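You operate a simulated robot arm through the tools that you are given. There is no shell and no other tool. Be economical: measure what you need, move in short steps, check, and stop when the job is done.

You are at the controls of a simulated robot arm. One attempt, no reset.

JOB
Open the top drawer of the duplicator stand, take the green ink cartridge on the middle level of the tall shelf and put it away in the inside of the top drawer of the duplicator stand and shut the drawer again. Put the tile that says "57" from the top of the orange table on the shelf under the green table and the tile labelled "59" on the out tray of the white printer. Take the green thick marker from the top of the green table and leave it on the blue notebook there. Put the white sleeve on the top of the green table away on the top of the wrap bench. Open the toner drawer, take the 500 g weight from the top of the green table and put it in the inside of the toner drawer and shut the drawer again. Open the trials drawer, take the crumpled page and put it in the inside of the trials drawer and shut the drawer again. Pull the right sideboard door open. Do these in any order. Set down upright: green ink cartridge, thick marker.

It is judged by the outcome, as a careful person would: the job done as asked, and still so three seconds after it is handed in. It fails if anything else is knocked over, pushed out of place, dropped, spilled or broken.

ROBOT AND FRAMES
A 6-joint arm with a fingered hand on a trunk, on a base that drives. Base frame: it is fixed to the floor where the robot stands at the start and does not move with it; the origin is under the middle of the robot, x ahead of it, y to its left, z up. Units: m, degrees, N and s.
With the tool pointing down near the work surface it reaches from about 0.4 to 0.54 m from the robot's upright axis, wherever it stands. Its first joint turns from -115.0 to 115.0 degrees. Places, roughly: blue notebook (8x11x2 cm) [-3, -1.7, 0.7]; crumpled page (5x12x4 cm) [-2.8, -1.3, 0.7]; green ink cartridge [2.75, 6, 1]; inside of the toner drawer [0.2, -2.8, 0.8]; inside of the top drawer of the duplicator stand [0.5, -1, 0.2]; inside of the trials drawer [-0.1, -4.2, 0.6]; out tray of the white printer (18x23 cm) [0.28, -2.52, 1.08]; right sideboard door [-4.8, -2.2, 0.4]; shelf under the green table [-2.9, -1.7, 0.2]; thick marker [-3, -2, 0.75]; tile [-2.5, -3.5, 0.75]; toner drawer [0.2, -2.8, 0.8]; top drawer of the duplicator stand [0.6, -0.9, 0.3]; top of the wrap bench [2.2, 3.5, 0.9]; trials drawer [-0.2, -4.2, 0.6]; weight [-3, -1.75, 0.75]; white sleeve (11x3x12 cm) [-3.1, -1.6, 0.8]. Payload 4 kg.
The TCP is the grasp point between the finger pads, 0.026 m short of the fingertips. In the tool frame z runs along the fingers and y along their closing line. Largest opening 0.164 m; the body of the gripper starts 0.073 m behind the TCP. The gripper is a hand of 5 fingers: y runs from the thumb to the fingers, the wrist lies at [0, 0, -0.239] in the tool frame, and closing takes about 1.5 s.
Orientation is that of the tool frame in the base frame, as a unit quaternion [w, x, y, z]. With the fingers straight down and closing along the base's y, the tool's x points along the base's -x, its y along +y and its z along -z.

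CONTROLS
- The arm moves only by the tool servo_tool. Its arguments are lists of equal length, an entry for each row: "delta_rot": the turn, a rotation vector about the base's x, y, z in degrees, a list of three; "linear": the shift along the base's x, y, z in m, a list of three. In form: {"delta_rot": [[wx, wy, wz], ...], "linear": [[tx, ty, tz], ...]}. A call has 1 to 8 rows; each row is the pose to reach, as a shift and turn from the pose commanded when the call began. "gripper" is the finger opening in m, from 0 to 0.164, set as the call begins (left out, the last holds). Rows are played at 5 a second. More than 0.05 m and 8.6 degrees between two rows, or a gripper value outside its range, and nothing of the call is played. A pose out of reach is approached as far as the arm can. The call stops where the force on the tool passes 40 N (or 10 N more than at its start, if that is more) or the arm is blocked; 0.2 s more then pass. Each finger travels about 0.045 m/s and halts on what it meets, pressing with about 33 N; the grip force reading is that of the motor and also rises with nothing between the fingers. The clock runs only during rows and for 0.2 s after the last one: add rows that repeat a pose to give the fingers time. The reply holds the time, the measured pose of the TCP, the force on the tool along the base axes, the opening and the grip force, in the units named above and with some noise, with the torque about the TCP (base axes, N m) and any sound that the robot's microphone picked up.
- Cameras (640 x 400 px; columns grow to the right, rows downward): "scene" is now at [-0.014, 0.1159, 1.1836]; the picture's right is [-0.84, -0.54, 0.00], its down [-0.36, 0.56, -0.74] and it looks along [0.40, -0.63, -0.67] (base axes); focal length 270 px, centre (320, 200). "wrist" rides on the gripper at [0.05, -0.07, -0.093] in the tool frame; the picture's right is [0.81, 0.59, 0.00], its down [-0.43, 0.60, -0.68] and it looks along [-0.40, 0.55, 0.74] (tool axes); focal length 270 px, centre (320, 200). There is no depth. A picture from a camera that has moved, and an enlarged one, comes with that camera's place and axes in the base frame and with its lens.
- capture(camera): a new picture of that camera. No time passes.
- lift_body(by): slides the trunk up (or, below 0, down) by that many m; the arm and the scene camera ride with it, the base frame stays. It gives what a move gives, with no picture.
- drive_base(legs): drives the robot by 1 to 6 legs, each [ahead, left, turn to the left] in m, m and degrees, along the robot's own axes; the way and the turn of a leg run together, so that a leg with both is an arc; at most 1.5 m and 180 degrees a leg. The arm and the cameras ride along, it lands a little off, and it stops where it bumps. It gives what a move gives.
- set_fingers(finger1, finger2, finger3, finger4, thumb_bend): sets how far each is bent, from 0 (flat) to 1 (curled in); at 0.3 the hand is open as for a grip, at 0.7 the pads meet at the TCP. One left out holds its place. A second passes; each finger stops where it meets its share of the squeeze, and holds until it gets a number again. A gripper value or a shape takes the hand back. It gives what a move gives, with no picture; readings hold the bend of each and the force on the fingers (four entries, about 0 where the hand has none), thumb and palm.
- hand_shape(shape): the hand has 5 fingers and takes this shape, open, in about a second: jaw (thumb against the fingers, like two jaws); tri (thumb and two fingers); tip (a fingertip pinch); poke (one finger out to press); point (the index stretched); flat (the hand flat); cup (the hand cupped); fist (a fist). The gripper value then closes the fingers along that shape, each until it touches; the sizes above hold for jaw. It gives what a move gives, with no picture.
- pan_tilt(pan, tilt): turns the head with the scene camera to pan (to the left, within 155 degrees either way) and tilt (down, from -29 to 69), counted from straight ahead of the robot. It gives what a move gives.
- inspect(camera, box): a new picture of the part [left, top, right, bottom] of that camera's present view, enlarged. No time passes.
- sign_off(): hands the job in; it is judged then, once.

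Go step by step. Nothing tells you exact positions but the pictures and the camera data: compare them with the known pose of the tool, close in by small moves and look again before you grip or let go. The budget is 535 turns and 306 pictures, counting those below and the enlarged ones. Unless the task says otherwise, let go and move clear before handing in, and close with one line.

The tools are called after "Emit:" as a command line: name --argument value ..., lists and objects as JSON in quotes. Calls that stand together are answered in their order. servo_tool: Moves the arm, as the interface text tells. Its arguments: {"type":"object","properties":{"delta_rot":{"type":"array","items":{"type":"array","items":{"type":"number"}}},"linear":{"type":"array","items":{"type":"array","items":{"type":"number"}}},"gripper":{"type":"number"}},"required":["delta_rot","linear"]} The other tools are called the same way: lift_body (by) slides the trunk up or down; hand_shape (shape) gives the hand a shape; set_fingers (finger1, finger2, finger3, finger4, thumb_bend) moves the fingers one by one; drive_base (legs) drives the base; pan_tilt (pan, tilt) turns the head that bears the scene camera; capture (camera) takes a picture; inspect (camera, box) takes an enlarged picture of a part of a camera's view; sign_off () hands the job in.

At the start:

```text
time_s: 0.0
tool_pos: [0.4387, -0.2763, 0.5412]
tcp_rot: [-0.001, 0.0, 1.0, -0.001]
wrist_force: [0.8, -0.2, -0.8]
moment: [-0.03, 0.01, 0.01]
finger_gap: 0.1639
grip_force: 0.1
shape: jaw
bend: [0.3, 0.3, 0.3, 0.3, 0.3]
finger forces: [0.0, 0.1, 0.0, 0.0, 0.0, 0.0]
trunk travel left (down, up): [-0.225, 0.765]
robot x, y, heading: [0.0024, 0.0001, -0.1]
head pan, tilt: [-57.5, 41.9]
```

scene: 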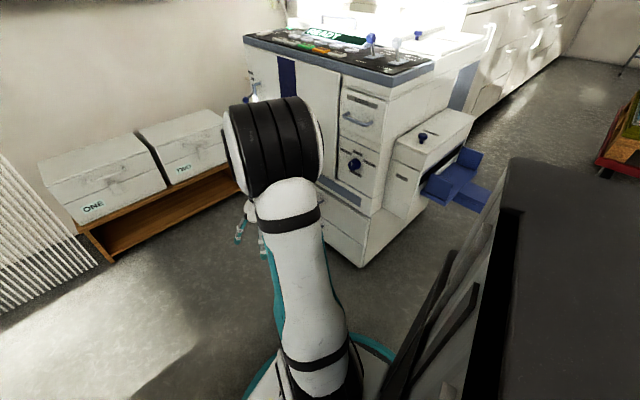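
wrist: 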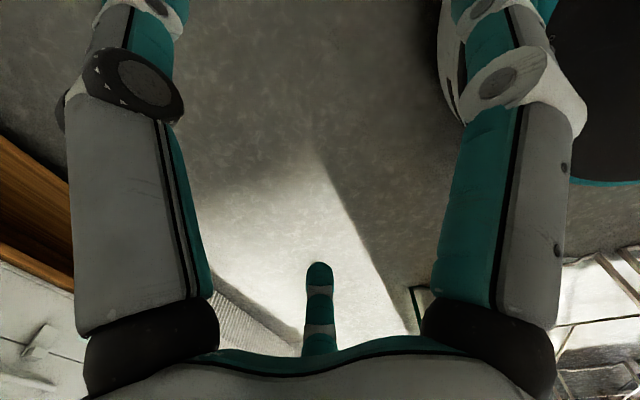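

I see the duplicator stand ahead-right, with a dark object close by on the right. I'll look around to map the room first.

Emit:
pan_tilt --pan 0 --tilt 25

Emit:
capture --camera "scene"

Emit:
pan_tilt --pan -75 --tilt 25

Emit:
capture --camera "scene"

Emit:
pan_tilt --pan -140 --tilt 25

Emit:
capture --camera "scene"

Emit:
pan_tilt --pan 80 --tilt 25

Emit:
capture --camera "scene"

Emit:
pan_tilt --pan 150 --tilt 25

Emit:
capture --camera "scene"

```text
time_s: 1.3
tool_pos: [0.438, -0.2764, 0.5415]
tcp_rot: [0.0, 0.0, 1.0, 0.0]
wrist_force: [-0.6, 0.3, -0.8]
moment: [-0.02, 0.0, -0.03]
finger_gap: 0.1637
grip_force: 0.0
shape: jaw
bend: [0.3, 0.3, 0.3, 0.3, 0.3]
finger forces: [0.1, 0.0, 0.1, 0.0, 0.0, 0.0]
trunk travel left (down, up): [-0.225, 0.765]
robot x, y, heading: [-0.0035, -0.0033, 0.3]
head pan, tilt: [0.0, 25.0]
```

```text
303 pictures are left
camera scene: at [0.0332, 0.1864, 1.2098], right [0.0, -1.0, 0.0], down [-0.42, 0.0, -0.91], along [0.91, 0.0, -0.42], focal length 270 px, centre (320, 200)
```

scene: 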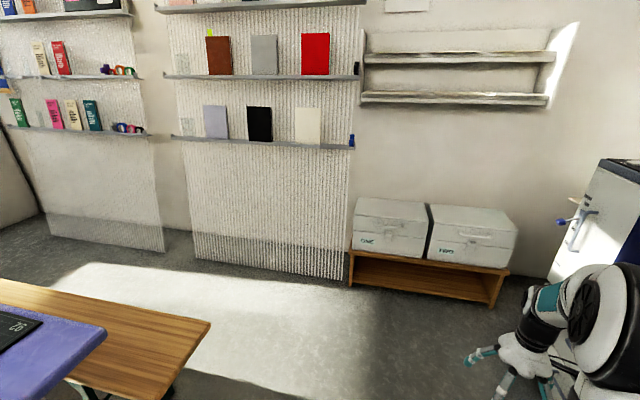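

```text
time_s: 2.7
tool_pos: [0.4379, -0.2774, 0.5407]
tcp_rot: [-0.001, 0.0, 1.0, 0.0]
wrist_force: [0.4, 0.3, -1.0]
moment: [-0.03, -0.01, 0.0]
finger_gap: 0.1638
grip_force: 0.1
shape: jaw
bend: [0.3, 0.3, 0.3, 0.3, 0.3]
finger forces: [0.1, 0.1, 0.0, 0.1, 0.1, 0.0]
trunk travel left (down, up): [-0.225, 0.765]
robot x, y, heading: [0.0024, -0.0007, -0.2]
head pan, tilt: [-75.0, 25.0]
```

```text
302 pictures are left
camera scene: at [-0.035, 0.0975, 1.2098], right [-0.97, -0.26, 0.0], down [-0.11, 0.41, -0.91], along [0.24, -0.88, -0.42], focal length 270 px, centre (320, 200)
```

scene: 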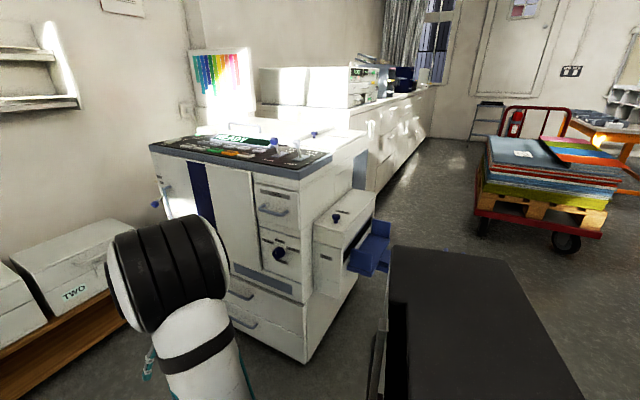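

```text
time_s: 4.1
tool_pos: [0.4375, -0.2765, 0.5416]
tcp_rot: [0.0, 0.0, 1.0, 0.001]
wrist_force: [0.2, 0.1, 0.0]
moment: [0.0, -0.03, -0.01]
finger_gap: 0.1639
grip_force: 0.0
shape: jaw
bend: [0.3, 0.3, 0.3, 0.3, 0.3]
finger forces: [0.0, 0.1, 0.1, 0.0, 0.1, 0.0]
trunk travel left (down, up): [-0.225, 0.765]
robot x, y, heading: [-0.0016, -0.0021, 0.0]
head pan, tilt: [-140.0, 25.0]
```

```text
301 pictures are left
camera scene: at [-0.1295, 0.1272, 1.2098], right [-0.64, 0.77, 0.0], down [0.32, 0.27, -0.91], along [-0.69, -0.58, -0.42], focal length 270 px, centre (320, 200)
```

scene: 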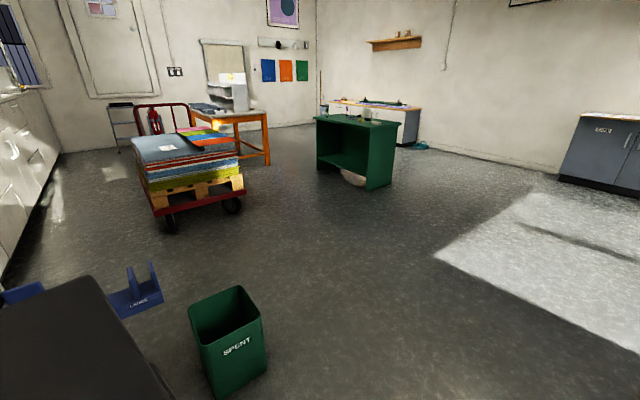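

```text
time_s: 7.3
tool_pos: [0.4374, -0.2763, 0.541]
tcp_rot: [0.0, 0.001, 1.0, 0.0]
wrist_force: [-0.1, -0.2, 0.7]
moment: [-0.01, 0.0, 0.0]
finger_gap: 0.1638
grip_force: 0.0
shape: jaw
bend: [0.3, 0.3, 0.3, 0.3, 0.3]
finger forces: [0.0, 0.1, 0.1, 0.1, 0.0, 0.1]
trunk travel left (down, up): [-0.225, 0.765]
robot x, y, heading: [0.0012, 0.0001, -0.1]
head pan, tilt: [80.0, 25.0]
```

```text
300 pictures are left
camera scene: at [-0.0429, 0.2772, 1.2098], right [0.98, -0.17, 0.0], down [-0.07, -0.42, -0.91], along [0.16, 0.89, -0.42], focal length 270 px, centre (320, 200)
```

scene: 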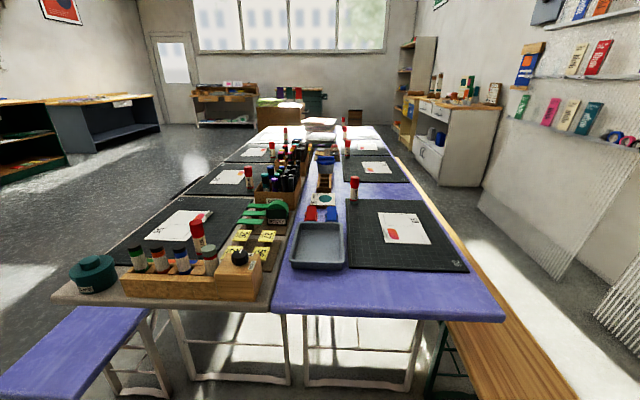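

```text
time_s: 8.7
tool_pos: [0.4372, -0.2769, 0.5412]
tcp_rot: [0.0, 0.0, 1.0, 0.0]
wrist_force: [0.1, 0.7, -0.2]
moment: [0.02, 0.05, 0.02]
finger_gap: 0.164
grip_force: 0.0
shape: jaw
bend: [0.3, 0.3, 0.3, 0.3, 0.3]
finger forces: [0.0, 0.0, 0.0, 0.0, 0.1, 0.0]
trunk travel left (down, up): [-0.225, 0.765]
robot x, y, heading: [-0.0045, -0.0014, 0.0]
head pan, tilt: [150.0, 25.0]
```

```text
299 pictures are left
camera scene: at [-0.1387, 0.2326, 1.2098], right [0.5, 0.87, 0.0], down [0.37, -0.21, -0.91], along [-0.78, 0.45, -0.42], focal length 270 px, centre (320, 200)
```

scene: 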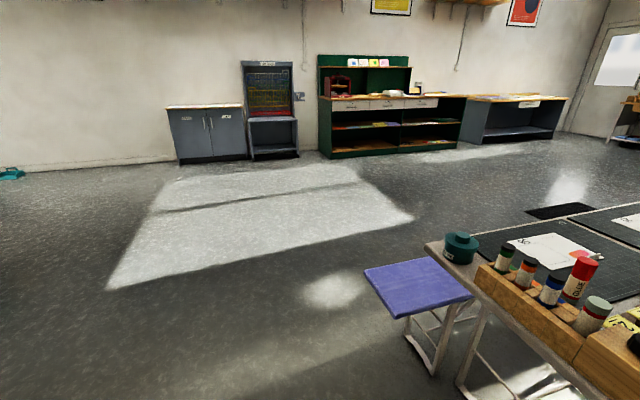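

I'll look down at the dark thing beside the robot and take a close look at the duplicator.

Emit:
pan_tilt --pan -100 --tilt 60

Emit:
capture --camera "scene"

Emit:
pan_tilt --pan -48 --tilt 42

Emit:
capture --camera "scene"

```text
time_s: 12.2
tool_pos: [0.4374, -0.2772, 0.5404]
tcp_rot: [0.0, 0.0, 1.0, 0.0]
wrist_force: [0.4, -0.1, -0.4]
moment: [0.01, 0.0, -0.02]
finger_gap: 0.1639
grip_force: 0.1
shape: jaw
bend: [0.3, 0.3, 0.3, 0.3, 0.3]
finger forces: [0.1, 0.1, 0.0, 0.0, 0.1, 0.0]
trunk travel left (down, up): [-0.225, 0.765]
robot x, y, heading: [0.0019, 0.0009, 0.1]
head pan, tilt: [-100.0, 60.0]
```

```text
298 pictures are left
camera scene: at [-0.0705, 0.1208, 1.1597], right [-0.98, 0.17, 0.0], down [0.15, 0.85, -0.5], along [-0.09, -0.49, -0.87], focal length 270 px, centre (320, 200)
```

scene: 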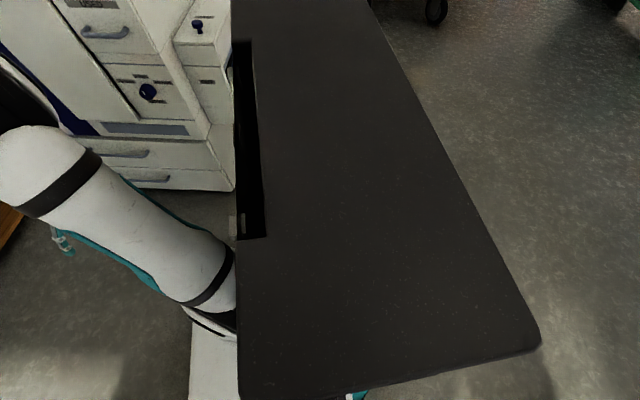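

```text
time_s: 13.4
tool_pos: [0.4378, -0.2759, 0.542]
tcp_rot: [0.0, 0.0, 1.0, 0.0]
wrist_force: [0.1, -0.2, -0.6]
moment: [-0.01, -0.01, -0.02]
finger_gap: 0.1638
grip_force: 0.0
shape: jaw
bend: [0.3, 0.3, 0.3, 0.3, 0.3]
finger forces: [0.1, 0.1, 0.0, 0.1, 0.0, 0.0]
trunk travel left (down, up): [-0.225, 0.765]
robot x, y, heading: [-0.0003, 0.0014, -0.0]
head pan, tilt: [-48.0, 42.0]
```

```text
297 pictures are left
camera scene: at [-0.003, 0.1243, 1.1835], right [-0.74, -0.67, 0.0], down [-0.45, 0.5, -0.74], along [0.5, -0.55, -0.67], focal length 270 px, centre (320, 200)
```

scene: 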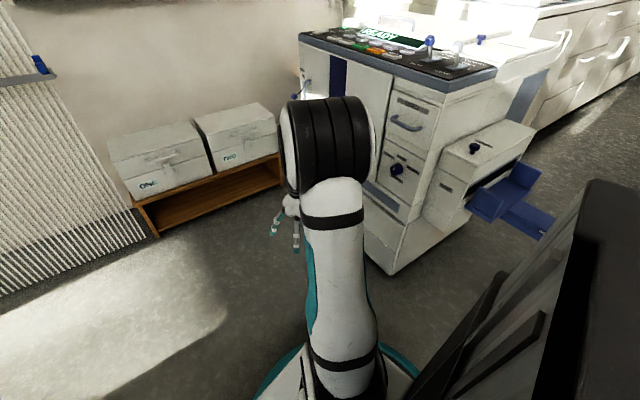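

The black slab is the robot's own trunk. I'll zoom in on the stand's drawers (seen at pan -75).

Emit:
pan_tilt --pan -62 --tilt 40

Emit:
servo_tool --delta_rot '[[0, 0, 0], [0, 0, 0], [0, 0, 0], [0, 0, 0]]' --linear '[[0, 0.05, 0], [0, 0.1, 0], [0, 0.15, 0], [0, 0.2, 0]]'

Emit:
capture --camera "scene"

```text
time_s: 14.2
tool_pos: [0.4371, -0.2772, 0.541]
tcp_rot: [0.0, 0.0, 1.0, 0.0]
wrist_force: [-0.2, 0.5, 0.6]
moment: [0.0, 0.0, 0.0]
finger_gap: 0.164
grip_force: 0.1
shape: jaw
bend: [0.3, 0.3, 0.3, 0.3, 0.3]
finger forces: [0.1, 0.0, 0.1, 0.1, 0.0, 0.0]
trunk travel left (down, up): [-0.225, 0.765]
robot x, y, heading: [-0.0, 0.0022, 0.1]
head pan, tilt: [-62.0, 40.0]
```

```text
time_s: 15.2
tool_pos: [0.439, -0.0776, 0.5431]
tcp_rot: [0.0, 0.0, 1.0, 0.001]
wrist_force: [0.2, 0.6, -0.3]
moment: [0.0, 0.06, 0.0]
finger_gap: 0.1639
grip_force: 0.0
shape: jaw
bend: [0.3, 0.3, 0.3, 0.3, 0.3]
finger forces: [0.0, 0.0, 0.1, 0.0, 0.0, 0.0]
trunk travel left (down, up): [-0.225, 0.765]
robot x, y, heading: [0.0016, 0.0012, -0.0]
head pan, tilt: [-62.0, 40.0]
```

```text
296 pictures are left
camera scene: at [-0.019, 0.1112, 1.1865], right [-0.88, -0.47, 0.0], down [-0.3, 0.57, -0.77], along [0.36, -0.68, -0.64], focal length 270 px, centre (320, 200)
```

scene: 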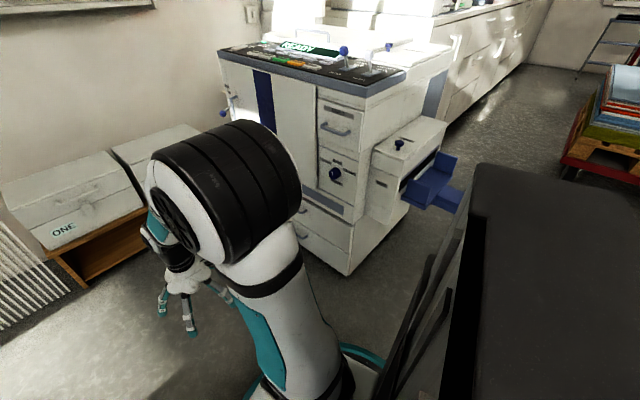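

The arm blocks the view of the drawer handles, estimated at about (0.575, -0.73, 0.3). I'll drive in front of the stand, facing it.

Emit:
drive_base --legs '[[0.55, 0.05, 0], [0, 0, -90]]'

Emit:
pan_tilt --pan 0 --tilt 55

Emit:
capture --camera "scene"

Emit:
capture --camera "wrist"

```text
time_s: 22.1
tool_pos: [0.4692, -0.3895, 0.541]
tcp_rot: [0.0, 0.706, 0.708, 0.0]
wrist_force: [-0.4, 1.2, 0.6]
moment: [0.02, 0.05, -0.04]
finger_gap: 0.1639
grip_force: 0.0
shape: jaw
bend: [0.3, 0.3, 0.3, 0.3, 0.3]
finger forces: [0.0, 0.1, 0.0, 0.1, 0.0, 0.0]
trunk travel left (down, up): [-0.225, 0.765]
robot x, y, heading: [0.545, 0.0489, -89.9]
head pan, tilt: [-62.0, 40.0]
```

```text
time_s: 23.4
tool_pos: [0.4701, -0.3887, 0.5418]
tcp_rot: [0.0, 0.707, 0.707, 0.0]
wrist_force: [-0.7, -0.5, -0.4]
moment: [-0.01, -0.02, -0.03]
finger_gap: 0.1638
grip_force: 0.0
shape: jaw
bend: [0.3, 0.3, 0.3, 0.3, 0.3]
finger forces: [0.1, 0.0, 0.0, 0.0, 0.0, 0.0]
trunk travel left (down, up): [-0.225, 0.765]
robot x, y, heading: [0.5486, 0.0467, -89.4]
head pan, tilt: [0.0, 55.0]
```

```text
295 pictures are left
camera scene: at [0.733, 0.0382, 1.1658], right [-1.0, 0.0, 0.0], down [0.0, 0.82, -0.57], along [0.0, -0.57, -0.82], focal length 270 px, centre (320, 200)
```

scene: 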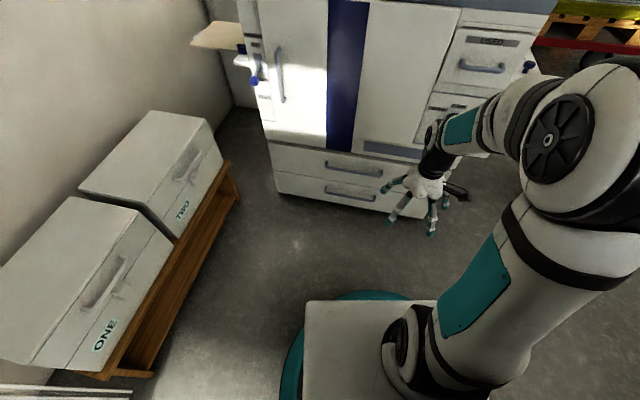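

```text
294 pictures are left
camera wrist: at [0.3995, -0.3401, 0.6337], right [0.59, 0.81, 0.0], down [0.6, -0.43, 0.68], along [0.55, -0.4, -0.74], focal length 270 px, centre (320, 200)
```

wrist: 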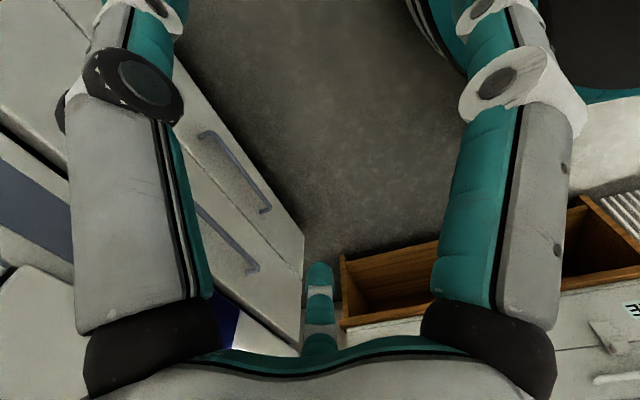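

The top-drawer handle is a horizontal bar about 0.2 m wide, centred near (0.6, -0.72, 0.30). I'll lower the trunk, tilt the hand forward, then roll it so the fingers close vertically.

Emit:
lift_body --by -0.22

Emit:
servo_tool --delta_rot '[[-8.5, 0, 0], [-17, 0, 0], [-25.5, 0, 0], [-34, 0, 0], [-42.5, 0, 0], [-51, 0, 0], [-59.5, 0, 0]]' --linear '[[0.018, -0.02, 0.01], [0.036, -0.04, 0.02], [0.054, -0.06, 0.03], [0.072, -0.08, 0.04], [0.09, -0.1, 0.04], [0.11, -0.12, 0.04], [0.13, -0.14, 0.04]]'

Emit:
capture --camera "scene"

```text
time_s: 25.8
tool_pos: [0.4692, -0.3898, 0.3223]
tcp_rot: [0.0, 0.707, 0.708, 0.0]
wrist_force: [0.5, 0.0, -0.5]
moment: [0.04, 0.02, 0.0]
finger_gap: 0.1638
grip_force: 0.0
shape: jaw
bend: [0.3, 0.3, 0.3, 0.3, 0.3]
finger forces: [0.1, 0.0, 0.0, 0.0, 0.1, 0.1]
trunk travel left (down, up): [-0.005, 0.985]
robot x, y, heading: [0.5504, 0.0462, -90.1]
head pan, tilt: [0.0, 55.0]
```

```text
time_s: 27.4
tool_pos: [0.5976, -0.5302, 0.3603]
tcp_rot: [0.351, 0.614, 0.613, -0.352]
wrist_force: [0.9, 0.1, 0.0]
moment: [0.0, 0.0, 0.0]
finger_gap: 0.1638
grip_force: 0.0
shape: jaw
bend: [0.3, 0.3, 0.3, 0.3, 0.3]
finger forces: [0.1, 0.1, 0.1, 0.0, 0.0, 0.0]
out of reach, approached as far as the arm can: row 5
trunk travel left (down, up): [-0.005, 0.985]
robot x, y, heading: [0.5479, 0.0469, -89.8]
head pan, tilt: [0.0, 55.0]
```

```text
293 pictures are left
camera scene: at [0.733, 0.0383, 0.9458], right [-1.0, 0.0, 0.0], down [0.0, 0.82, -0.57], along [0.0, -0.57, -0.82], focal length 270 px, centre (320, 200)
```

scene: 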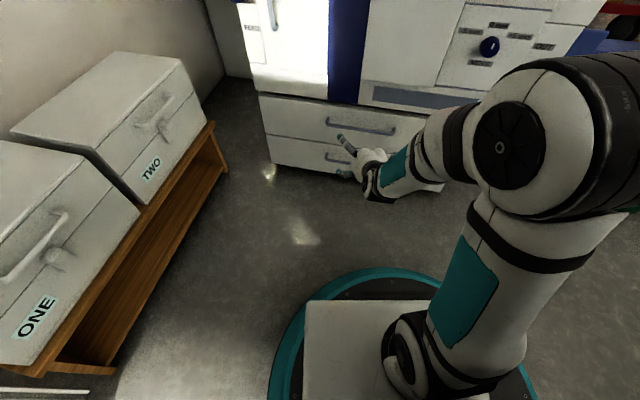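

The handle is visible at about (360,127). Now I'll roll the hand so the thumb is up and the fingers are below.

Emit:
servo_tool --delta_rot '[[0, 7.31, 4.33], [0, 14.62, 8.67], [0, 21.9, 13.0], [0, 29.2, 17.3], [0, 36.5, 21.7], [0, 43.9, 26], [0, 51.2, 30.3], [0, 58.5, 34.7]]' --linear '[[0, 0, 0], [0, 0, 0], [0, 0, 0], [0, 0, 0], [0, 0, 0], [0, 0, 0], [0, 0, 0], [0, 0, 0]]'

Emit:
servo_tool --delta_rot '[[0, 7.0, 4.1], [0, 14, 8.2], [0, 18.9, 11.1]]' --linear '[[0, 0, 0], [0, 0, 0], [0, 0, 0]]' --gripper 0.12

Emit:
capture --camera "wrist"

Emit:
capture --camera "scene"

```text
time_s: 29.2
tool_pos: [0.6004, -0.5298, 0.3628]
tcp_rot: [0.095, 0.163, 0.853, -0.486]
wrist_force: [-0.6, 0.1, 0.2]
moment: [0.04, 0.03, -0.02]
finger_gap: 0.1637
grip_force: 0.0
shape: jaw
bend: [0.3, 0.3, 0.3, 0.3, 0.3]
finger forces: [0.1, 0.1, 0.1, 0.1, 0.0, 0.0]
trunk travel left (down, up): [-0.005, 0.985]
robot x, y, heading: [0.5465, 0.0512, -89.6]
head pan, tilt: [0.0, 55.0]
```

```text
time_s: 30.0
tool_pos: [0.5599, -0.5325, 0.3714]
tcp_rot: [0.03, -0.006, 0.871, -0.49]
wrist_force: [-0.4, -0.1, 0.3]
moment: [-0.01, -0.04, 0.0]
finger_gap: 0.1203
grip_force: 0.0
shape: jaw
bend: [0.28, 0.28, 0.28, 0.28, 0.62]
finger forces: [0.1, 0.0, 0.1, 0.1, 0.0, 0.0]
out of reach, approached as far as the arm can: row 2, 3
trunk travel left (down, up): [-0.005, 0.985]
robot x, y, heading: [0.5497, 0.048, -90.1]
head pan, tilt: [0.0, 55.0]
```

```text
292 pictures are left
camera wrist: at [0.5016, -0.4927, 0.4748], right [-0.8, 0.27, -0.54], down [0.4, 0.9, -0.14], along [0.45, -0.33, -0.83], focal length 270 px, centre (320, 200)
```

wrist: 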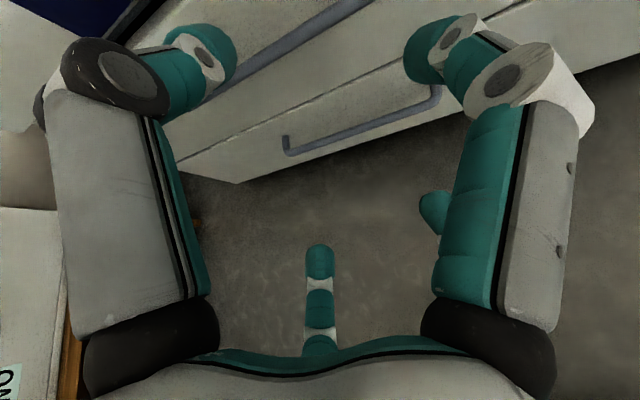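

```text
291 pictures are left
camera scene: at [0.7331, 0.0382, 0.9458], right [-1.0, 0.0, 0.0], down [0.0, 0.82, -0.57], along [0.0, -0.57, -0.82], focal length 270 px, centre (320, 200)
```

scene: 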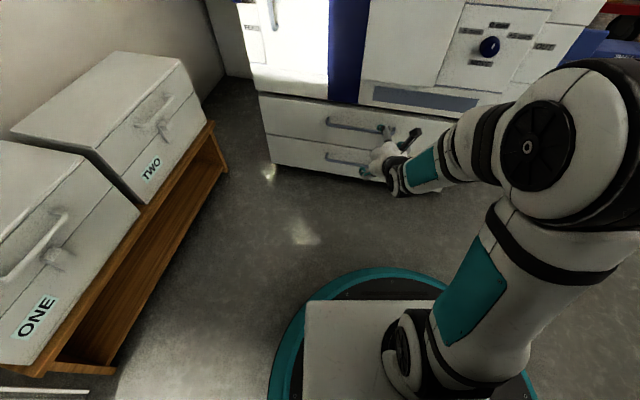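

The hand's closing line is now vertical. I'll try pitching closer to horizontal while lowering, to see whether the arm allows it.

Emit:
servo_tool --delta_rot '[[-8, 0, 0], [-16, 0, 0], [-22, 0, 0]]' --linear '[[0, -0.02, -0.02], [0, -0.04, -0.04], [0, -0.06, -0.06]]' --gripper 0.09

Emit:
capture --camera "wrist"

Emit:
capture --camera "scene"

```text
time_s: 30.8
tool_pos: [0.5396, -0.6027, 0.321]
tcp_rot: [0.058, 0.001, 0.763, -0.644]
wrist_force: [-0.1, 0.0, 0.0]
moment: [-0.01, -0.01, 0.0]
finger_gap: 0.0904
grip_force: 0.1
shape: jaw
bend: [0.35, 0.35, 0.35, 0.35, 0.7]
finger forces: [0.0, 0.0, 0.1, 0.0, 0.0, 0.0]
out of reach, approached as far as the arm can: row 1, 2, 3
trunk travel left (down, up): [-0.005, 0.985]
robot x, y, heading: [0.5466, 0.0526, -89.8]
head pan, tilt: [0.0, 55.0]
```

```text
290 pictures are left
camera wrist: at [0.4759, -0.5265, 0.3981], right [-0.76, 0.04, -0.65], down [0.41, 0.8, -0.43], along [0.5, -0.6, -0.62], focal length 270 px, centre (320, 200)
```

wrist: 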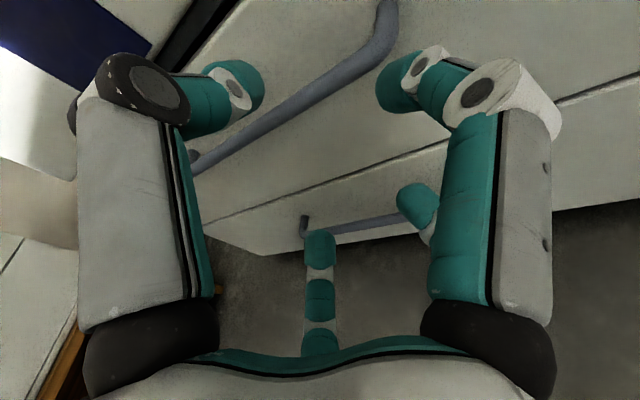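

```text
289 pictures are left
camera scene: at [0.733, 0.0384, 0.9459], right [-1.0, 0.0, 0.0], down [0.0, 0.82, -0.57], along [0.0, -0.57, -0.82], focal length 270 px, centre (320, 200)
```

scene: 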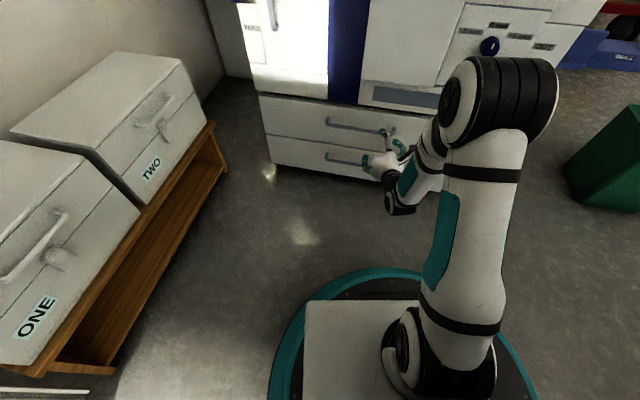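

The hand is nearly horizontal and its line passes through the handle about 0.12 m ahead. I'll drive ahead to bring the handle between the fingers.

Emit:
drive_base --legs '[[0.09, 0.03, 0]]'

Emit:
capture --camera "wrist"

```text
time_s: 31.9
tool_pos: [0.5677, -0.6616, 0.3107]
tcp_rot: [0.063, 0.0, 0.771, -0.633]
wrist_force: [3.5, 5.6, -10.4]
moment: [-0.09, -0.87, 0.11]
finger_gap: 0.0895
grip_force: 0.0
shape: jaw
bend: [0.38, 0.35, 0.35, 0.33, 0.7]
finger forces: [12.5, 0.0, 0.1, 3.9, 0.0, 0.0]
trunk travel left (down, up): [-0.005, 0.985]
robot x, y, heading: [0.5728, -0.0178, -89.9]
head pan, tilt: [0.0, 55.0]
stopped in leg 1: the force on the tool passed its limit at 56 N (the readings are from after the stop); the commanded pose is now the measured one
```

```text
288 pictures are left
camera wrist: at [0.502, -0.5903, 0.39], right [-0.76, 0.05, -0.65], down [0.41, 0.82, -0.41], along [0.51, -0.58, -0.64], focal length 270 px, centre (320, 200)
```

wrist: 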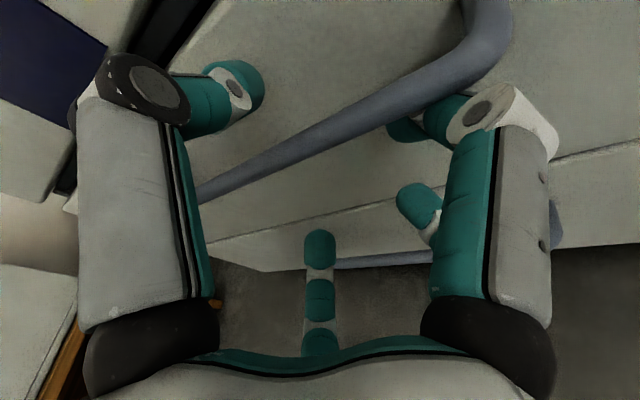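

A finger touched something. I'll look closer from the scene camera.

Emit:
inspect --camera "scene" --box '[300, 60, 460, 210]'

Emit:
inspect --camera "wrist" --box '[180, 40, 520, 260]'

```text
2.67 times, centred on (380, 135) of scene
camera zoom: at [0.7559, -0.0292, 0.9457], right [-1.0, 0.0, 0.0], down [0.0, 0.82, -0.57], along [0.0, -0.57, -0.82], focal length 720 px, centre (160, 373)
```

zoom: 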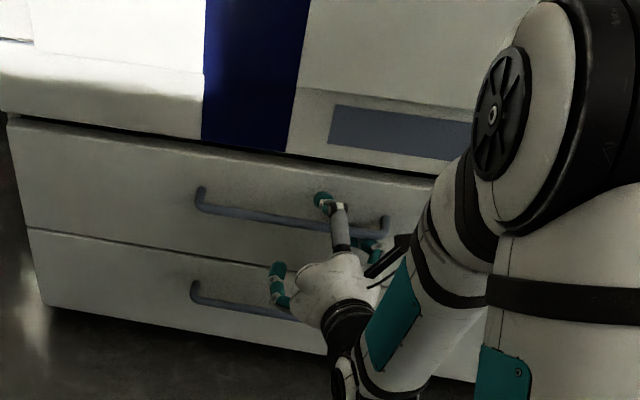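

```text
1.82 times, centred on (350, 150) of wrist
camera zoom: at [0.502, -0.5903, 0.39], right [-0.76, 0.05, -0.65], down [0.41, 0.82, -0.41], along [0.51, -0.58, -0.64], focal length 491 px, centre (266, 291)
```

zoom: 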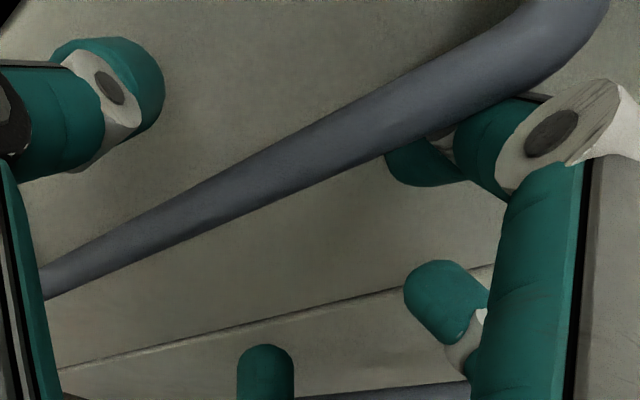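

The thumb is above the bar and the fingers are below and beyond it, so I'll close the grip.

Emit:
servo_tool --delta_rot '[[0, 0, 0], [0, 0, 0], [0, 0, 0], [0, 0, 0], [0, 0, 0], [0, 0, 0], [0, 0, 0], [0, 0, 0]]' --linear '[[0, 0, 0], [0, 0, 0], [0, 0, 0], [0, 0, 0], [0, 0, 0], [0, 0, 0], [0, 0, 0], [0, 0, 0]]' --gripper 0

Emit:
capture --camera "wrist"

Emit:
inspect --camera "scene" --box '[300, 60, 460, 210]'

```text
time_s: 33.6
tool_pos: [0.5655, -0.6648, 0.3149]
tcp_rot: [0.062, -0.001, 0.769, -0.636]
wrist_force: [-0.2, -0.8, -4.7]
moment: [0.04, 0.0, 0.08]
finger_gap: 0.0265
grip_force: 32.5
shape: jaw
bend: [0.85, 0.7, 0.7, 0.89, 0.7]
finger forces: [0.0, 0.1, 0.0, 0.0, 30.8, 0.0]
trunk travel left (down, up): [-0.005, 0.985]
robot x, y, heading: [0.5652, -0.0206, -89.5]
head pan, tilt: [0.0, 55.0]
```

```text
285 pictures are left
camera wrist: at [0.5012, -0.592, 0.393], right [-0.76, 0.05, -0.65], down [0.41, 0.81, -0.42], along [0.51, -0.58, -0.63], focal length 270 px, centre (320, 200)
```

wrist: 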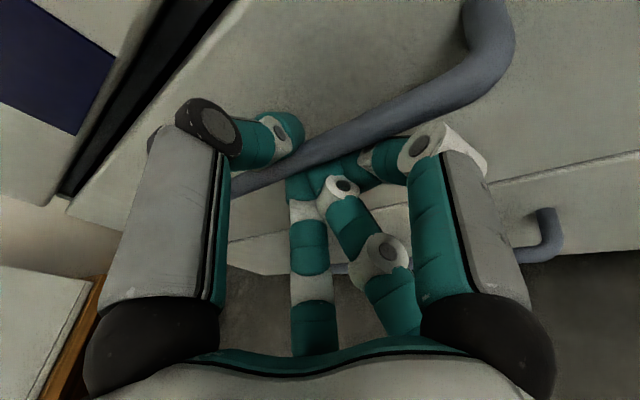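

```text
2.67 times, centred on (380, 135) of scene
camera zoom: at [0.7559, -0.0296, 0.9458], right [-1.0, 0.0, 0.0], down [0.0, 0.82, -0.57], along [0.0, -0.57, -0.82], focal length 720 px, centre (160, 373)
```

zoom: 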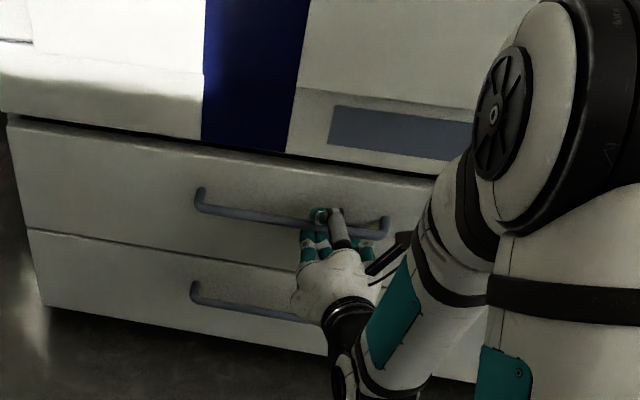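

The gap stopped at 0.0265 with force on the thumb, so the bar seems pinched. I'll pull by backing off and check.

Emit:
drive_base --legs '[[-0.1, 0, 0]]'

Emit:
capture --camera "scene"

```text
time_s: 34.8
tool_pos: [0.5657, -0.5641, 0.3101]
tcp_rot: [0.062, -0.001, 0.772, -0.632]
wrist_force: [10.3, -1.5, -27.4]
moment: [0.04, -0.07, -0.18]
finger_gap: 0.021
grip_force: 33.3
shape: jaw
bend: [0.85, 0.7, 0.7, 0.87, 0.67]
finger forces: [8.4, 0.1, 0.0, 0.0, 0.0, 0.0]
trunk travel left (down, up): [-0.005, 0.985]
robot x, y, heading: [0.5681, 0.0827, -89.9]
head pan, tilt: [0.0, 55.0]
```

```text
283 pictures are left
camera scene: at [0.7555, 0.0684, 0.9455], right [-1.0, 0.0, 0.0], down [0.0, 0.82, -0.57], along [0.0, -0.57, -0.82], focal length 270 px, centre (320, 200)
```

scene: 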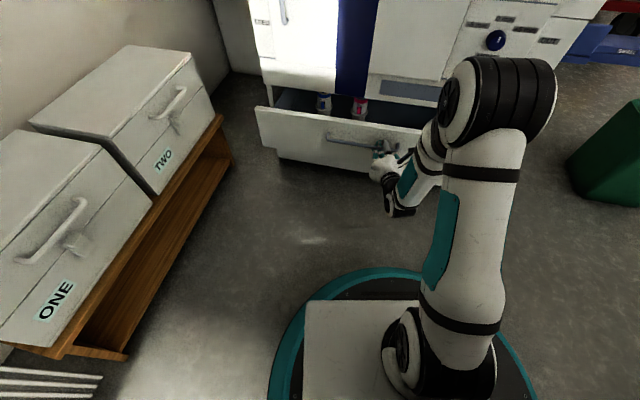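

The drawer is opening and shows cartridges inside. I'll pull further.

Emit:
drive_base --legs '[[-0.13, 0, 0]]'

Emit:
capture --camera "scene"

```text
time_s: 36.1
tool_pos: [0.5657, -0.4343, 0.3101]
tcp_rot: [0.062, -0.001, 0.773, -0.632]
wrist_force: [13.8, -4.2, -17.0]
moment: [0.05, 0.31, 0.04]
finger_gap: 0.0207
grip_force: 33.1
shape: jaw
bend: [0.86, 0.7, 0.7, 0.87, 0.68]
finger forces: [0.0, 0.0, 0.0, 0.0, 0.1, 0.0]
trunk travel left (down, up): [-0.005, 0.985]
robot x, y, heading: [0.5682, 0.2099, -90.0]
head pan, tilt: [0.0, 55.0]
```

```text
282 pictures are left
camera scene: at [0.7552, 0.1982, 0.9456], right [-1.0, 0.0, 0.0], down [0.0, 0.82, -0.57], along [0.0, -0.57, -0.82], focal length 270 px, centre (320, 200)
```

scene: 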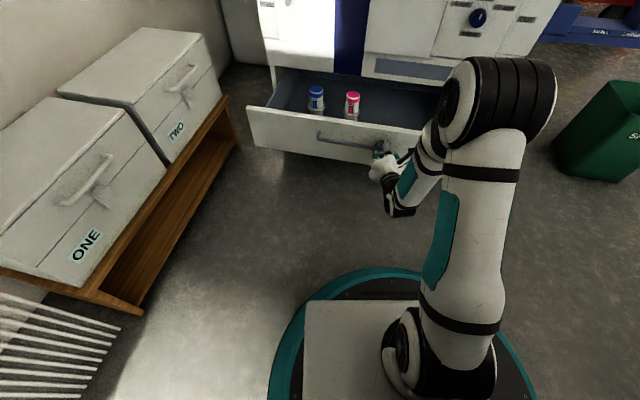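

Opened about 0.23 m, enough room. I'll release and back away.

Emit:
servo_tool --delta_rot '[[0, 0, 0], [0, 0, 0], [0, 0, 0], [0, 0, 0], [0, 0, 0], [0, 0, 0], [0, 0, 0], [0, 0, 0]]' --linear '[[0, 0, 0], [0, 0, 0], [0, 0, 0], [0, 0, 0], [0, 0, 0], [0, 0, 0], [0, 0, 0], [0, 0, 0]]' --gripper 0.12

Emit:
capture --camera "wrist"

Emit:
pan_tilt --pan 150 --tilt 30

Emit:
capture --camera "scene"

```text
time_s: 37.9
tool_pos: [0.5656, -0.4351, 0.3112]
tcp_rot: [0.062, -0.001, 0.772, -0.633]
wrist_force: [0.1, 0.7, -0.3]
moment: [-0.01, 0.03, 0.01]
finger_gap: 0.12
grip_force: 0.0
shape: jaw
bend: [0.28, 0.28, 0.28, 0.28, 0.62]
finger forces: [0.0, 0.1, 0.0, 0.0, 0.0, 0.0]
trunk travel left (down, up): [-0.005, 0.985]
robot x, y, heading: [0.5654, 0.2106, -89.6]
head pan, tilt: [0.0, 55.0]
```

```text
281 pictures are left
camera wrist: at [0.5007, -0.3623, 0.3902], right [-0.76, 0.05, -0.65], down [0.41, 0.81, -0.41], along [0.51, -0.58, -0.64], focal length 270 px, centre (320, 200)
```

wrist: 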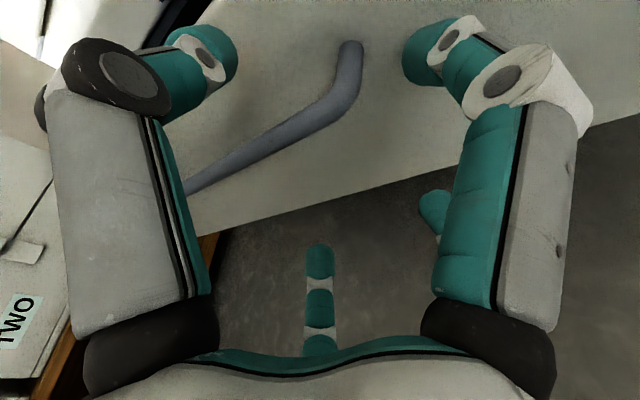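

```text
time_s: 40.2
tool_pos: [0.5646, -0.4348, 0.3107]
tcp_rot: [0.062, -0.001, 0.772, -0.633]
wrist_force: [-0.3, -0.8, 0.3]
moment: [-0.01, 0.03, -0.05]
finger_gap: 0.1198
grip_force: 0.0
shape: jaw
bend: [0.28, 0.28, 0.28, 0.28, 0.62]
finger forces: [0.0, 0.1, 0.0, 0.1, 0.0, 0.0]
trunk travel left (down, up): [-0.005, 0.985]
robot x, y, heading: [0.5665, 0.2098, -89.9]
head pan, tilt: [150.0, 30.0]
```

```text
280 pictures are left
camera scene: at [0.7996, 0.3498, 0.9818], right [0.87, -0.5, 0.0], down [-0.25, -0.43, -0.87], along [0.43, 0.75, -0.5], focal length 270 px, centre (320, 200)
```

scene: 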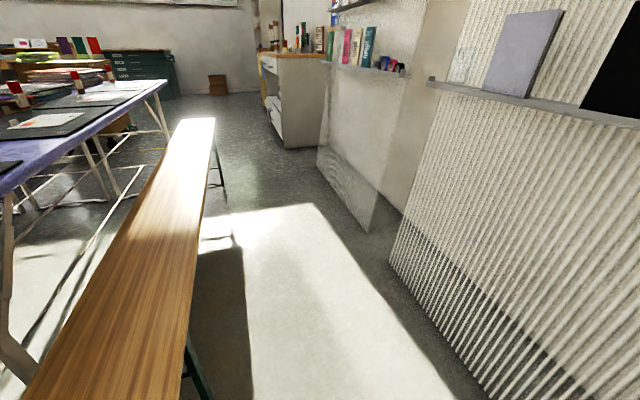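

Bar is free. I'll retract the hand straight back, then lift it.

Emit:
servo_tool --delta_rot '[[0, 0, 0], [0, 0, 0], [8, 0, 0], [16, 0, 0], [24, 0, 0], [32, 0, 0], [40, 0, 0], [48, 0, 0]]' --linear '[[0, 0.03, 0.0], [0, 0.06, 0.0], [0, 0.08, 0.02], [0, 0.1, 0.05], [0, 0.1, 0.08], [0, 0.1, 0.11], [0, 0.1, 0.14], [0, 0.1, 0.17]]'

Emit:
pan_tilt --pan 0 --tilt 50

Emit:
capture --camera "scene"

```text
time_s: 42.2
tool_pos: [0.6325, -0.3622, 0.5297]
tcp_rot: [0.23, 0.015, 0.907, -0.351]
wrist_force: [-0.1, 0.9, 0.3]
moment: [-0.02, 0.02, 0.0]
finger_gap: 0.12
grip_force: 0.0
shape: jaw
bend: [0.28, 0.28, 0.28, 0.28, 0.62]
finger forces: [0.0, 0.0, 0.0, 0.1, 0.0, 0.1]
out of reach, approached as far as the arm can: row 2, 3, 4, 6, 7, 8
trunk travel left (down, up): [-0.005, 0.985]
robot x, y, heading: [0.5689, 0.2139, -89.7]
head pan, tilt: [150.0, 30.0]
stopped in row 8: the arm was blocked; the commanded pose is now the measured one
```

```text
time_s: 44.6
tool_pos: [0.6322, -0.3627, 0.5295]
tcp_rot: [0.229, 0.015, 0.908, -0.351]
wrist_force: [-0.3, 0.1, -0.6]
moment: [0.01, 0.0, 0.01]
finger_gap: 0.1201
grip_force: 0.1
shape: jaw
bend: [0.28, 0.28, 0.28, 0.28, 0.62]
finger forces: [0.1, 0.1, 0.0, 0.0, 0.1, 0.0]
trunk travel left (down, up): [-0.005, 0.985]
robot x, y, heading: [0.5695, 0.2111, -89.7]
head pan, tilt: [0.0, 50.0]
```

```text
279 pictures are left
camera scene: at [0.755, 0.1943, 0.9523], right [-1.0, 0.0, 0.0], down [0.0, 0.77, -0.64], along [0.0, -0.64, -0.77], focal length 270 px, centre (320, 200)
```

scene: 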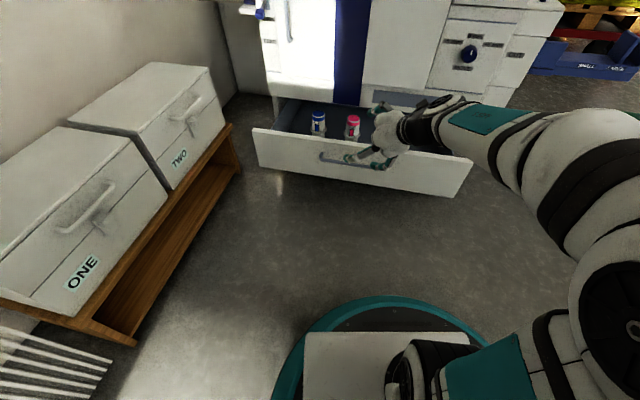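

The hand is clear of the handle. I'll raise the trunk and bring the hand back to the fingers-down home pose.

Emit:
lift_body --by 0.3

Emit:
servo_tool --delta_rot '[[4.4, -0.93, -6.8], [8.8, -1.87, -13.7], [13.3, -2.8, -20.5], [17.7, -3.7, -27.3], [22.2, -4.7, -34.2], [26.6, -5.6, -41], [31.1, -6.5, -47.8], [35.5, -7.5, -54.7]]' --linear '[[-0.015, 0, 0.01], [-0.03, 0.01, 0.02], [-0.045, 0.02, 0.03], [-0.06, 0.03, 0.03], [-0.075, 0.04, 0.03], [-0.09, 0.05, 0.03], [-0.105, 0.06, 0.03], [-0.12, 0.07, 0.03]]'

Emit:
servo_tool --delta_rot '[[4.4, -0.93, -6.8], [8.8, -1.87, -13.7], [13.3, -2.8, -20.5], [17.7, -3.7, -27.3]]' --linear '[[0, 0.01, 0], [0, 0.02, 0], [0, 0.03, 0], [0, 0.03, 0]]'

```text
time_s: 47.6
tool_pos: [0.6318, -0.3629, 0.8289]
tcp_rot: [0.23, 0.015, 0.908, -0.351]
wrist_force: [-0.1, 0.1, 0.1]
moment: [0.02, -0.02, 0.04]
finger_gap: 0.1199
grip_force: 0.1
shape: jaw
bend: [0.28, 0.28, 0.28, 0.28, 0.62]
finger forces: [0.0, 0.1, 0.0, 0.0, 0.0, 0.0]
trunk travel left (down, up): [-0.305, 0.685]
robot x, y, heading: [0.569, 0.2068, -89.6]
head pan, tilt: [0.0, 50.0]
```

```text
time_s: 49.4
tool_pos: [0.4761, -0.2835, 0.8397]
tcp_rot: [0.147, 0.503, 0.842, -0.126]
wrist_force: [-0.5, -0.2, -1.0]
moment: [-0.03, 0.0, 0.0]
finger_gap: 0.1199
grip_force: 0.1
shape: jaw
bend: [0.28, 0.28, 0.28, 0.28, 0.62]
finger forces: [0.0, 0.0, 0.0, 0.0, 0.0, 0.0]
out of reach, approached as far as the arm can: row 5, 6, 7, 8
trunk travel left (down, up): [-0.305, 0.685]
robot x, y, heading: [0.5666, 0.2093, -90.1]
head pan, tilt: [0.0, 50.0]
```

```text
time_s: 50.4
tool_pos: [0.4647, -0.2491, 0.8239]
tcp_rot: [0.137, 0.699, 0.701, 0.011]
wrist_force: [-0.1, 0.5, 0.8]
moment: [-0.01, 0.02, 0.0]
finger_gap: 0.1201
grip_force: 0.2
shape: jaw
bend: [0.28, 0.28, 0.28, 0.28, 0.62]
finger forces: [0.0, 0.0, 0.1, 0.0, 0.0, 0.0]
out of reach, approached as far as the arm can: row 1, 2, 3, 4
trunk travel left (down, up): [-0.305, 0.685]
robot x, y, heading: [0.5694, 0.2078, -89.8]
head pan, tilt: [0.0, 50.0]
```

Hand is nearly home. Now I'll drive west past the bin to an open spot between the green and orange tables, then look around.

Emit:
drive_base --legs '[[0, -1.45, 0], [0, 0, -90], [1.1, 0, 0], [0, 1.5, 0], [0, 0.3, 0]]'

Emit:
pan_tilt --pan 0 --tilt 35

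Emit:
capture --camera "scene"

Emit:
pan_tilt --pan 60 --tilt 30

Emit:
capture --camera "scene"

Emit:
pan_tilt --pan 120 --tilt 25

Emit:
capture --camera "scene"

```text
time_s: 75.2
tool_pos: [-2.4035, -1.5103, 0.8243]
tcp_rot: [0.105, 0.99, 0.003, -0.089]
wrist_force: [0.1, -1.0, 0.4]
moment: [-0.02, 0.03, -0.01]
finger_gap: 0.12
grip_force: 0.2
shape: jaw
bend: [0.28, 0.28, 0.28, 0.28, 0.62]
finger forces: [0.0, 0.0, 0.0, 0.0, 0.0, 0.0]
trunk travel left (down, up): [-0.305, 0.685]
robot x, y, heading: [-1.9462, -1.614, -179.8]
head pan, tilt: [0.0, 50.0]
```

```text
time_s: 76.0
tool_pos: [-2.4031, -1.5112, 0.8251]
tcp_rot: [0.104, 0.99, 0.002, -0.091]
wrist_force: [0.0, -0.5, -0.6]
moment: [-0.03, -0.01, 0.02]
finger_gap: 0.12
grip_force: 0.0
shape: jaw
bend: [0.28, 0.28, 0.28, 0.28, 0.62]
finger forces: [0.1, 0.0, 0.1, 0.0, 0.1, 0.0]
trunk travel left (down, up): [-0.305, 0.685]
robot x, y, heading: [-1.9452, -1.6114, -179.7]
head pan, tilt: [0.0, 35.0]
```

```text
278 pictures are left
camera scene: at [-1.971, -1.7983, 1.274], right [0.0, 1.0, 0.0], down [0.57, 0.0, -0.82], along [-0.82, 0.0, -0.57], focal length 270 px, centre (320, 200)
```

scene: 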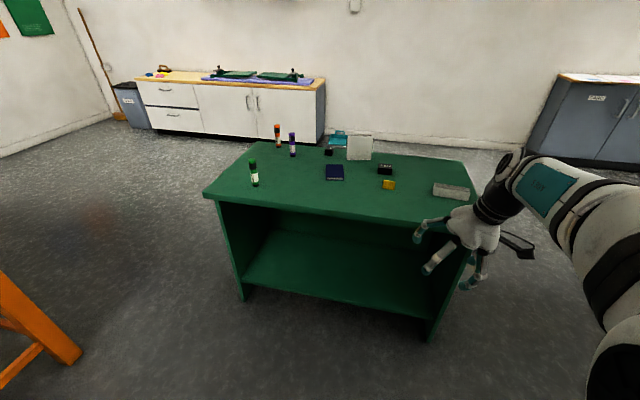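

```text
time_s: 77.3
tool_pos: [-2.403, -1.511, 0.8248]
tcp_rot: [0.105, 0.99, 0.003, -0.09]
wrist_force: [-0.1, -0.1, 0.6]
moment: [-0.03, 0.03, 0.0]
finger_gap: 0.1202
grip_force: 0.1
shape: jaw
bend: [0.28, 0.28, 0.28, 0.28, 0.62]
finger forces: [0.1, 0.1, 0.0, 0.0, 0.1, 0.1]
trunk travel left (down, up): [-0.305, 0.685]
robot x, y, heading: [-1.9463, -1.6139, -180.2]
head pan, tilt: [60.0, 30.0]
```

```text
277 pictures are left
camera scene: at [-1.9279, -1.8764, 1.2818], right [-0.87, 0.5, 0.0], down [0.25, 0.43, -0.87], along [-0.43, -0.75, -0.5], focal length 270 px, centre (320, 200)
```

scene: 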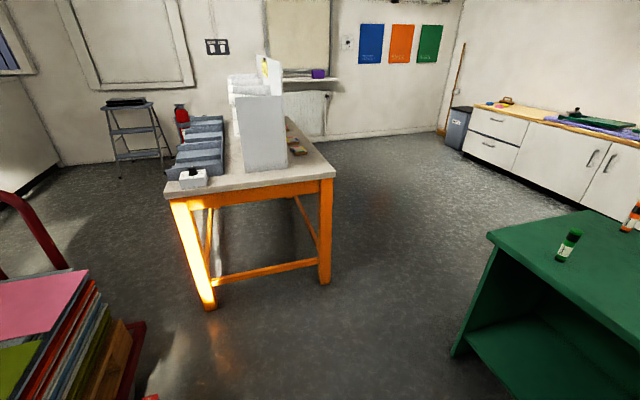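

```text
time_s: 78.6
tool_pos: [-2.4039, -1.5108, 0.8257]
tcp_rot: [0.105, 0.99, 0.002, -0.089]
wrist_force: [-0.2, 0.5, 0.2]
moment: [0.02, 0.0, 0.0]
finger_gap: 0.1201
grip_force: 0.0
shape: jaw
bend: [0.28, 0.28, 0.28, 0.28, 0.62]
finger forces: [0.0, 0.0, 0.1, 0.0, 0.0, 0.0]
trunk travel left (down, up): [-0.305, 0.685]
robot x, y, heading: [-1.9463, -1.611, -180.0]
head pan, tilt: [120.0, 25.0]
```

```text
276 pictures are left
camera scene: at [-1.8366, -1.8776, 1.2898], right [-0.86, -0.5, 0.0], down [-0.21, 0.37, -0.91], along [0.46, -0.78, -0.42], focal length 270 px, centre (320, 200)
```

scene: 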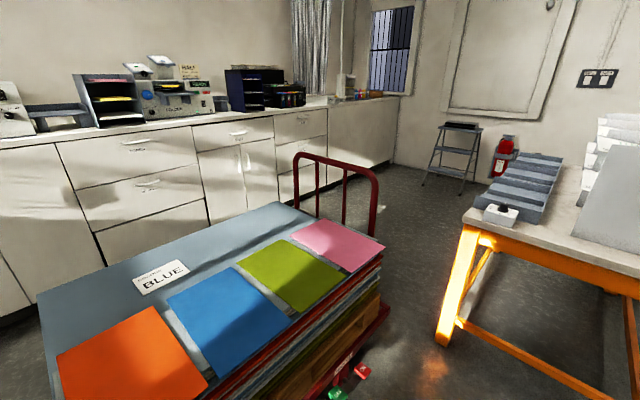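

I can see the green table's items and the orange table. I'll do the green marker first, so I'm raising the trunk a bit and moving closer to that end of the table.

Emit:
lift_body --by 0.15

Emit:
drive_base --legs '[[0.2, 0.35, 0]]'

Emit:
pan_tilt --pan 0 --tilt 40

Emit:
capture --camera "scene"

```text
time_s: 80.4
tool_pos: [-2.4051, -1.5099, 0.9749]
tcp_rot: [0.104, 0.991, 0.002, -0.089]
wrist_force: [-0.2, -0.4, 0.8]
moment: [0.01, 0.05, -0.01]
finger_gap: 0.1202
grip_force: 0.0
shape: jaw
bend: [0.28, 0.28, 0.28, 0.28, 0.62]
finger forces: [0.0, 0.0, 0.0, 0.1, 0.0, 0.0]
trunk travel left (down, up): [-0.455, 0.535]
robot x, y, heading: [-1.9443, -1.615, -179.6]
head pan, tilt: [120.0, 25.0]
```

```text
time_s: 82.9
tool_pos: [-2.6057, -1.8585, 0.9756]
tcp_rot: [0.105, 0.99, 0.001, -0.089]
wrist_force: [-0.6, 0.2, -0.4]
moment: [-0.03, -0.02, -0.05]
finger_gap: 0.1204
grip_force: 0.0
shape: jaw
bend: [0.28, 0.28, 0.28, 0.28, 0.62]
finger forces: [0.1, 0.0, 0.0, 0.1, 0.0, 0.0]
trunk travel left (down, up): [-0.455, 0.535]
robot x, y, heading: [-2.1457, -1.9631, -180.0]
head pan, tilt: [120.0, 25.0]
```

```text
time_s: 84.9
tool_pos: [-2.6055, -1.8587, 0.9744]
tcp_rot: [0.104, 0.99, 0.0, -0.09]
wrist_force: [-0.1, 0.5, 0.1]
moment: [-0.02, 0.01, -0.01]
finger_gap: 0.1198
grip_force: 0.1
shape: jaw
bend: [0.28, 0.28, 0.28, 0.28, 0.62]
finger forces: [0.1, 0.1, 0.1, 0.0, 0.0, 0.1]
trunk travel left (down, up): [-0.455, 0.535]
robot x, y, heading: [-2.1448, -1.9626, -180.0]
head pan, tilt: [0.0, 40.0]
```

```text
275 pictures are left
camera scene: at [-2.1704, -2.1481, 1.4165], right [0.0, 1.0, 0.0], down [0.64, 0.0, -0.77], along [-0.77, 0.0, -0.64], focal length 270 px, centre (320, 200)
```

scene: 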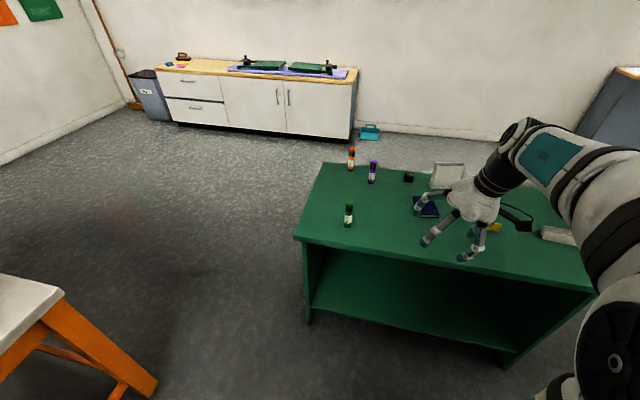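

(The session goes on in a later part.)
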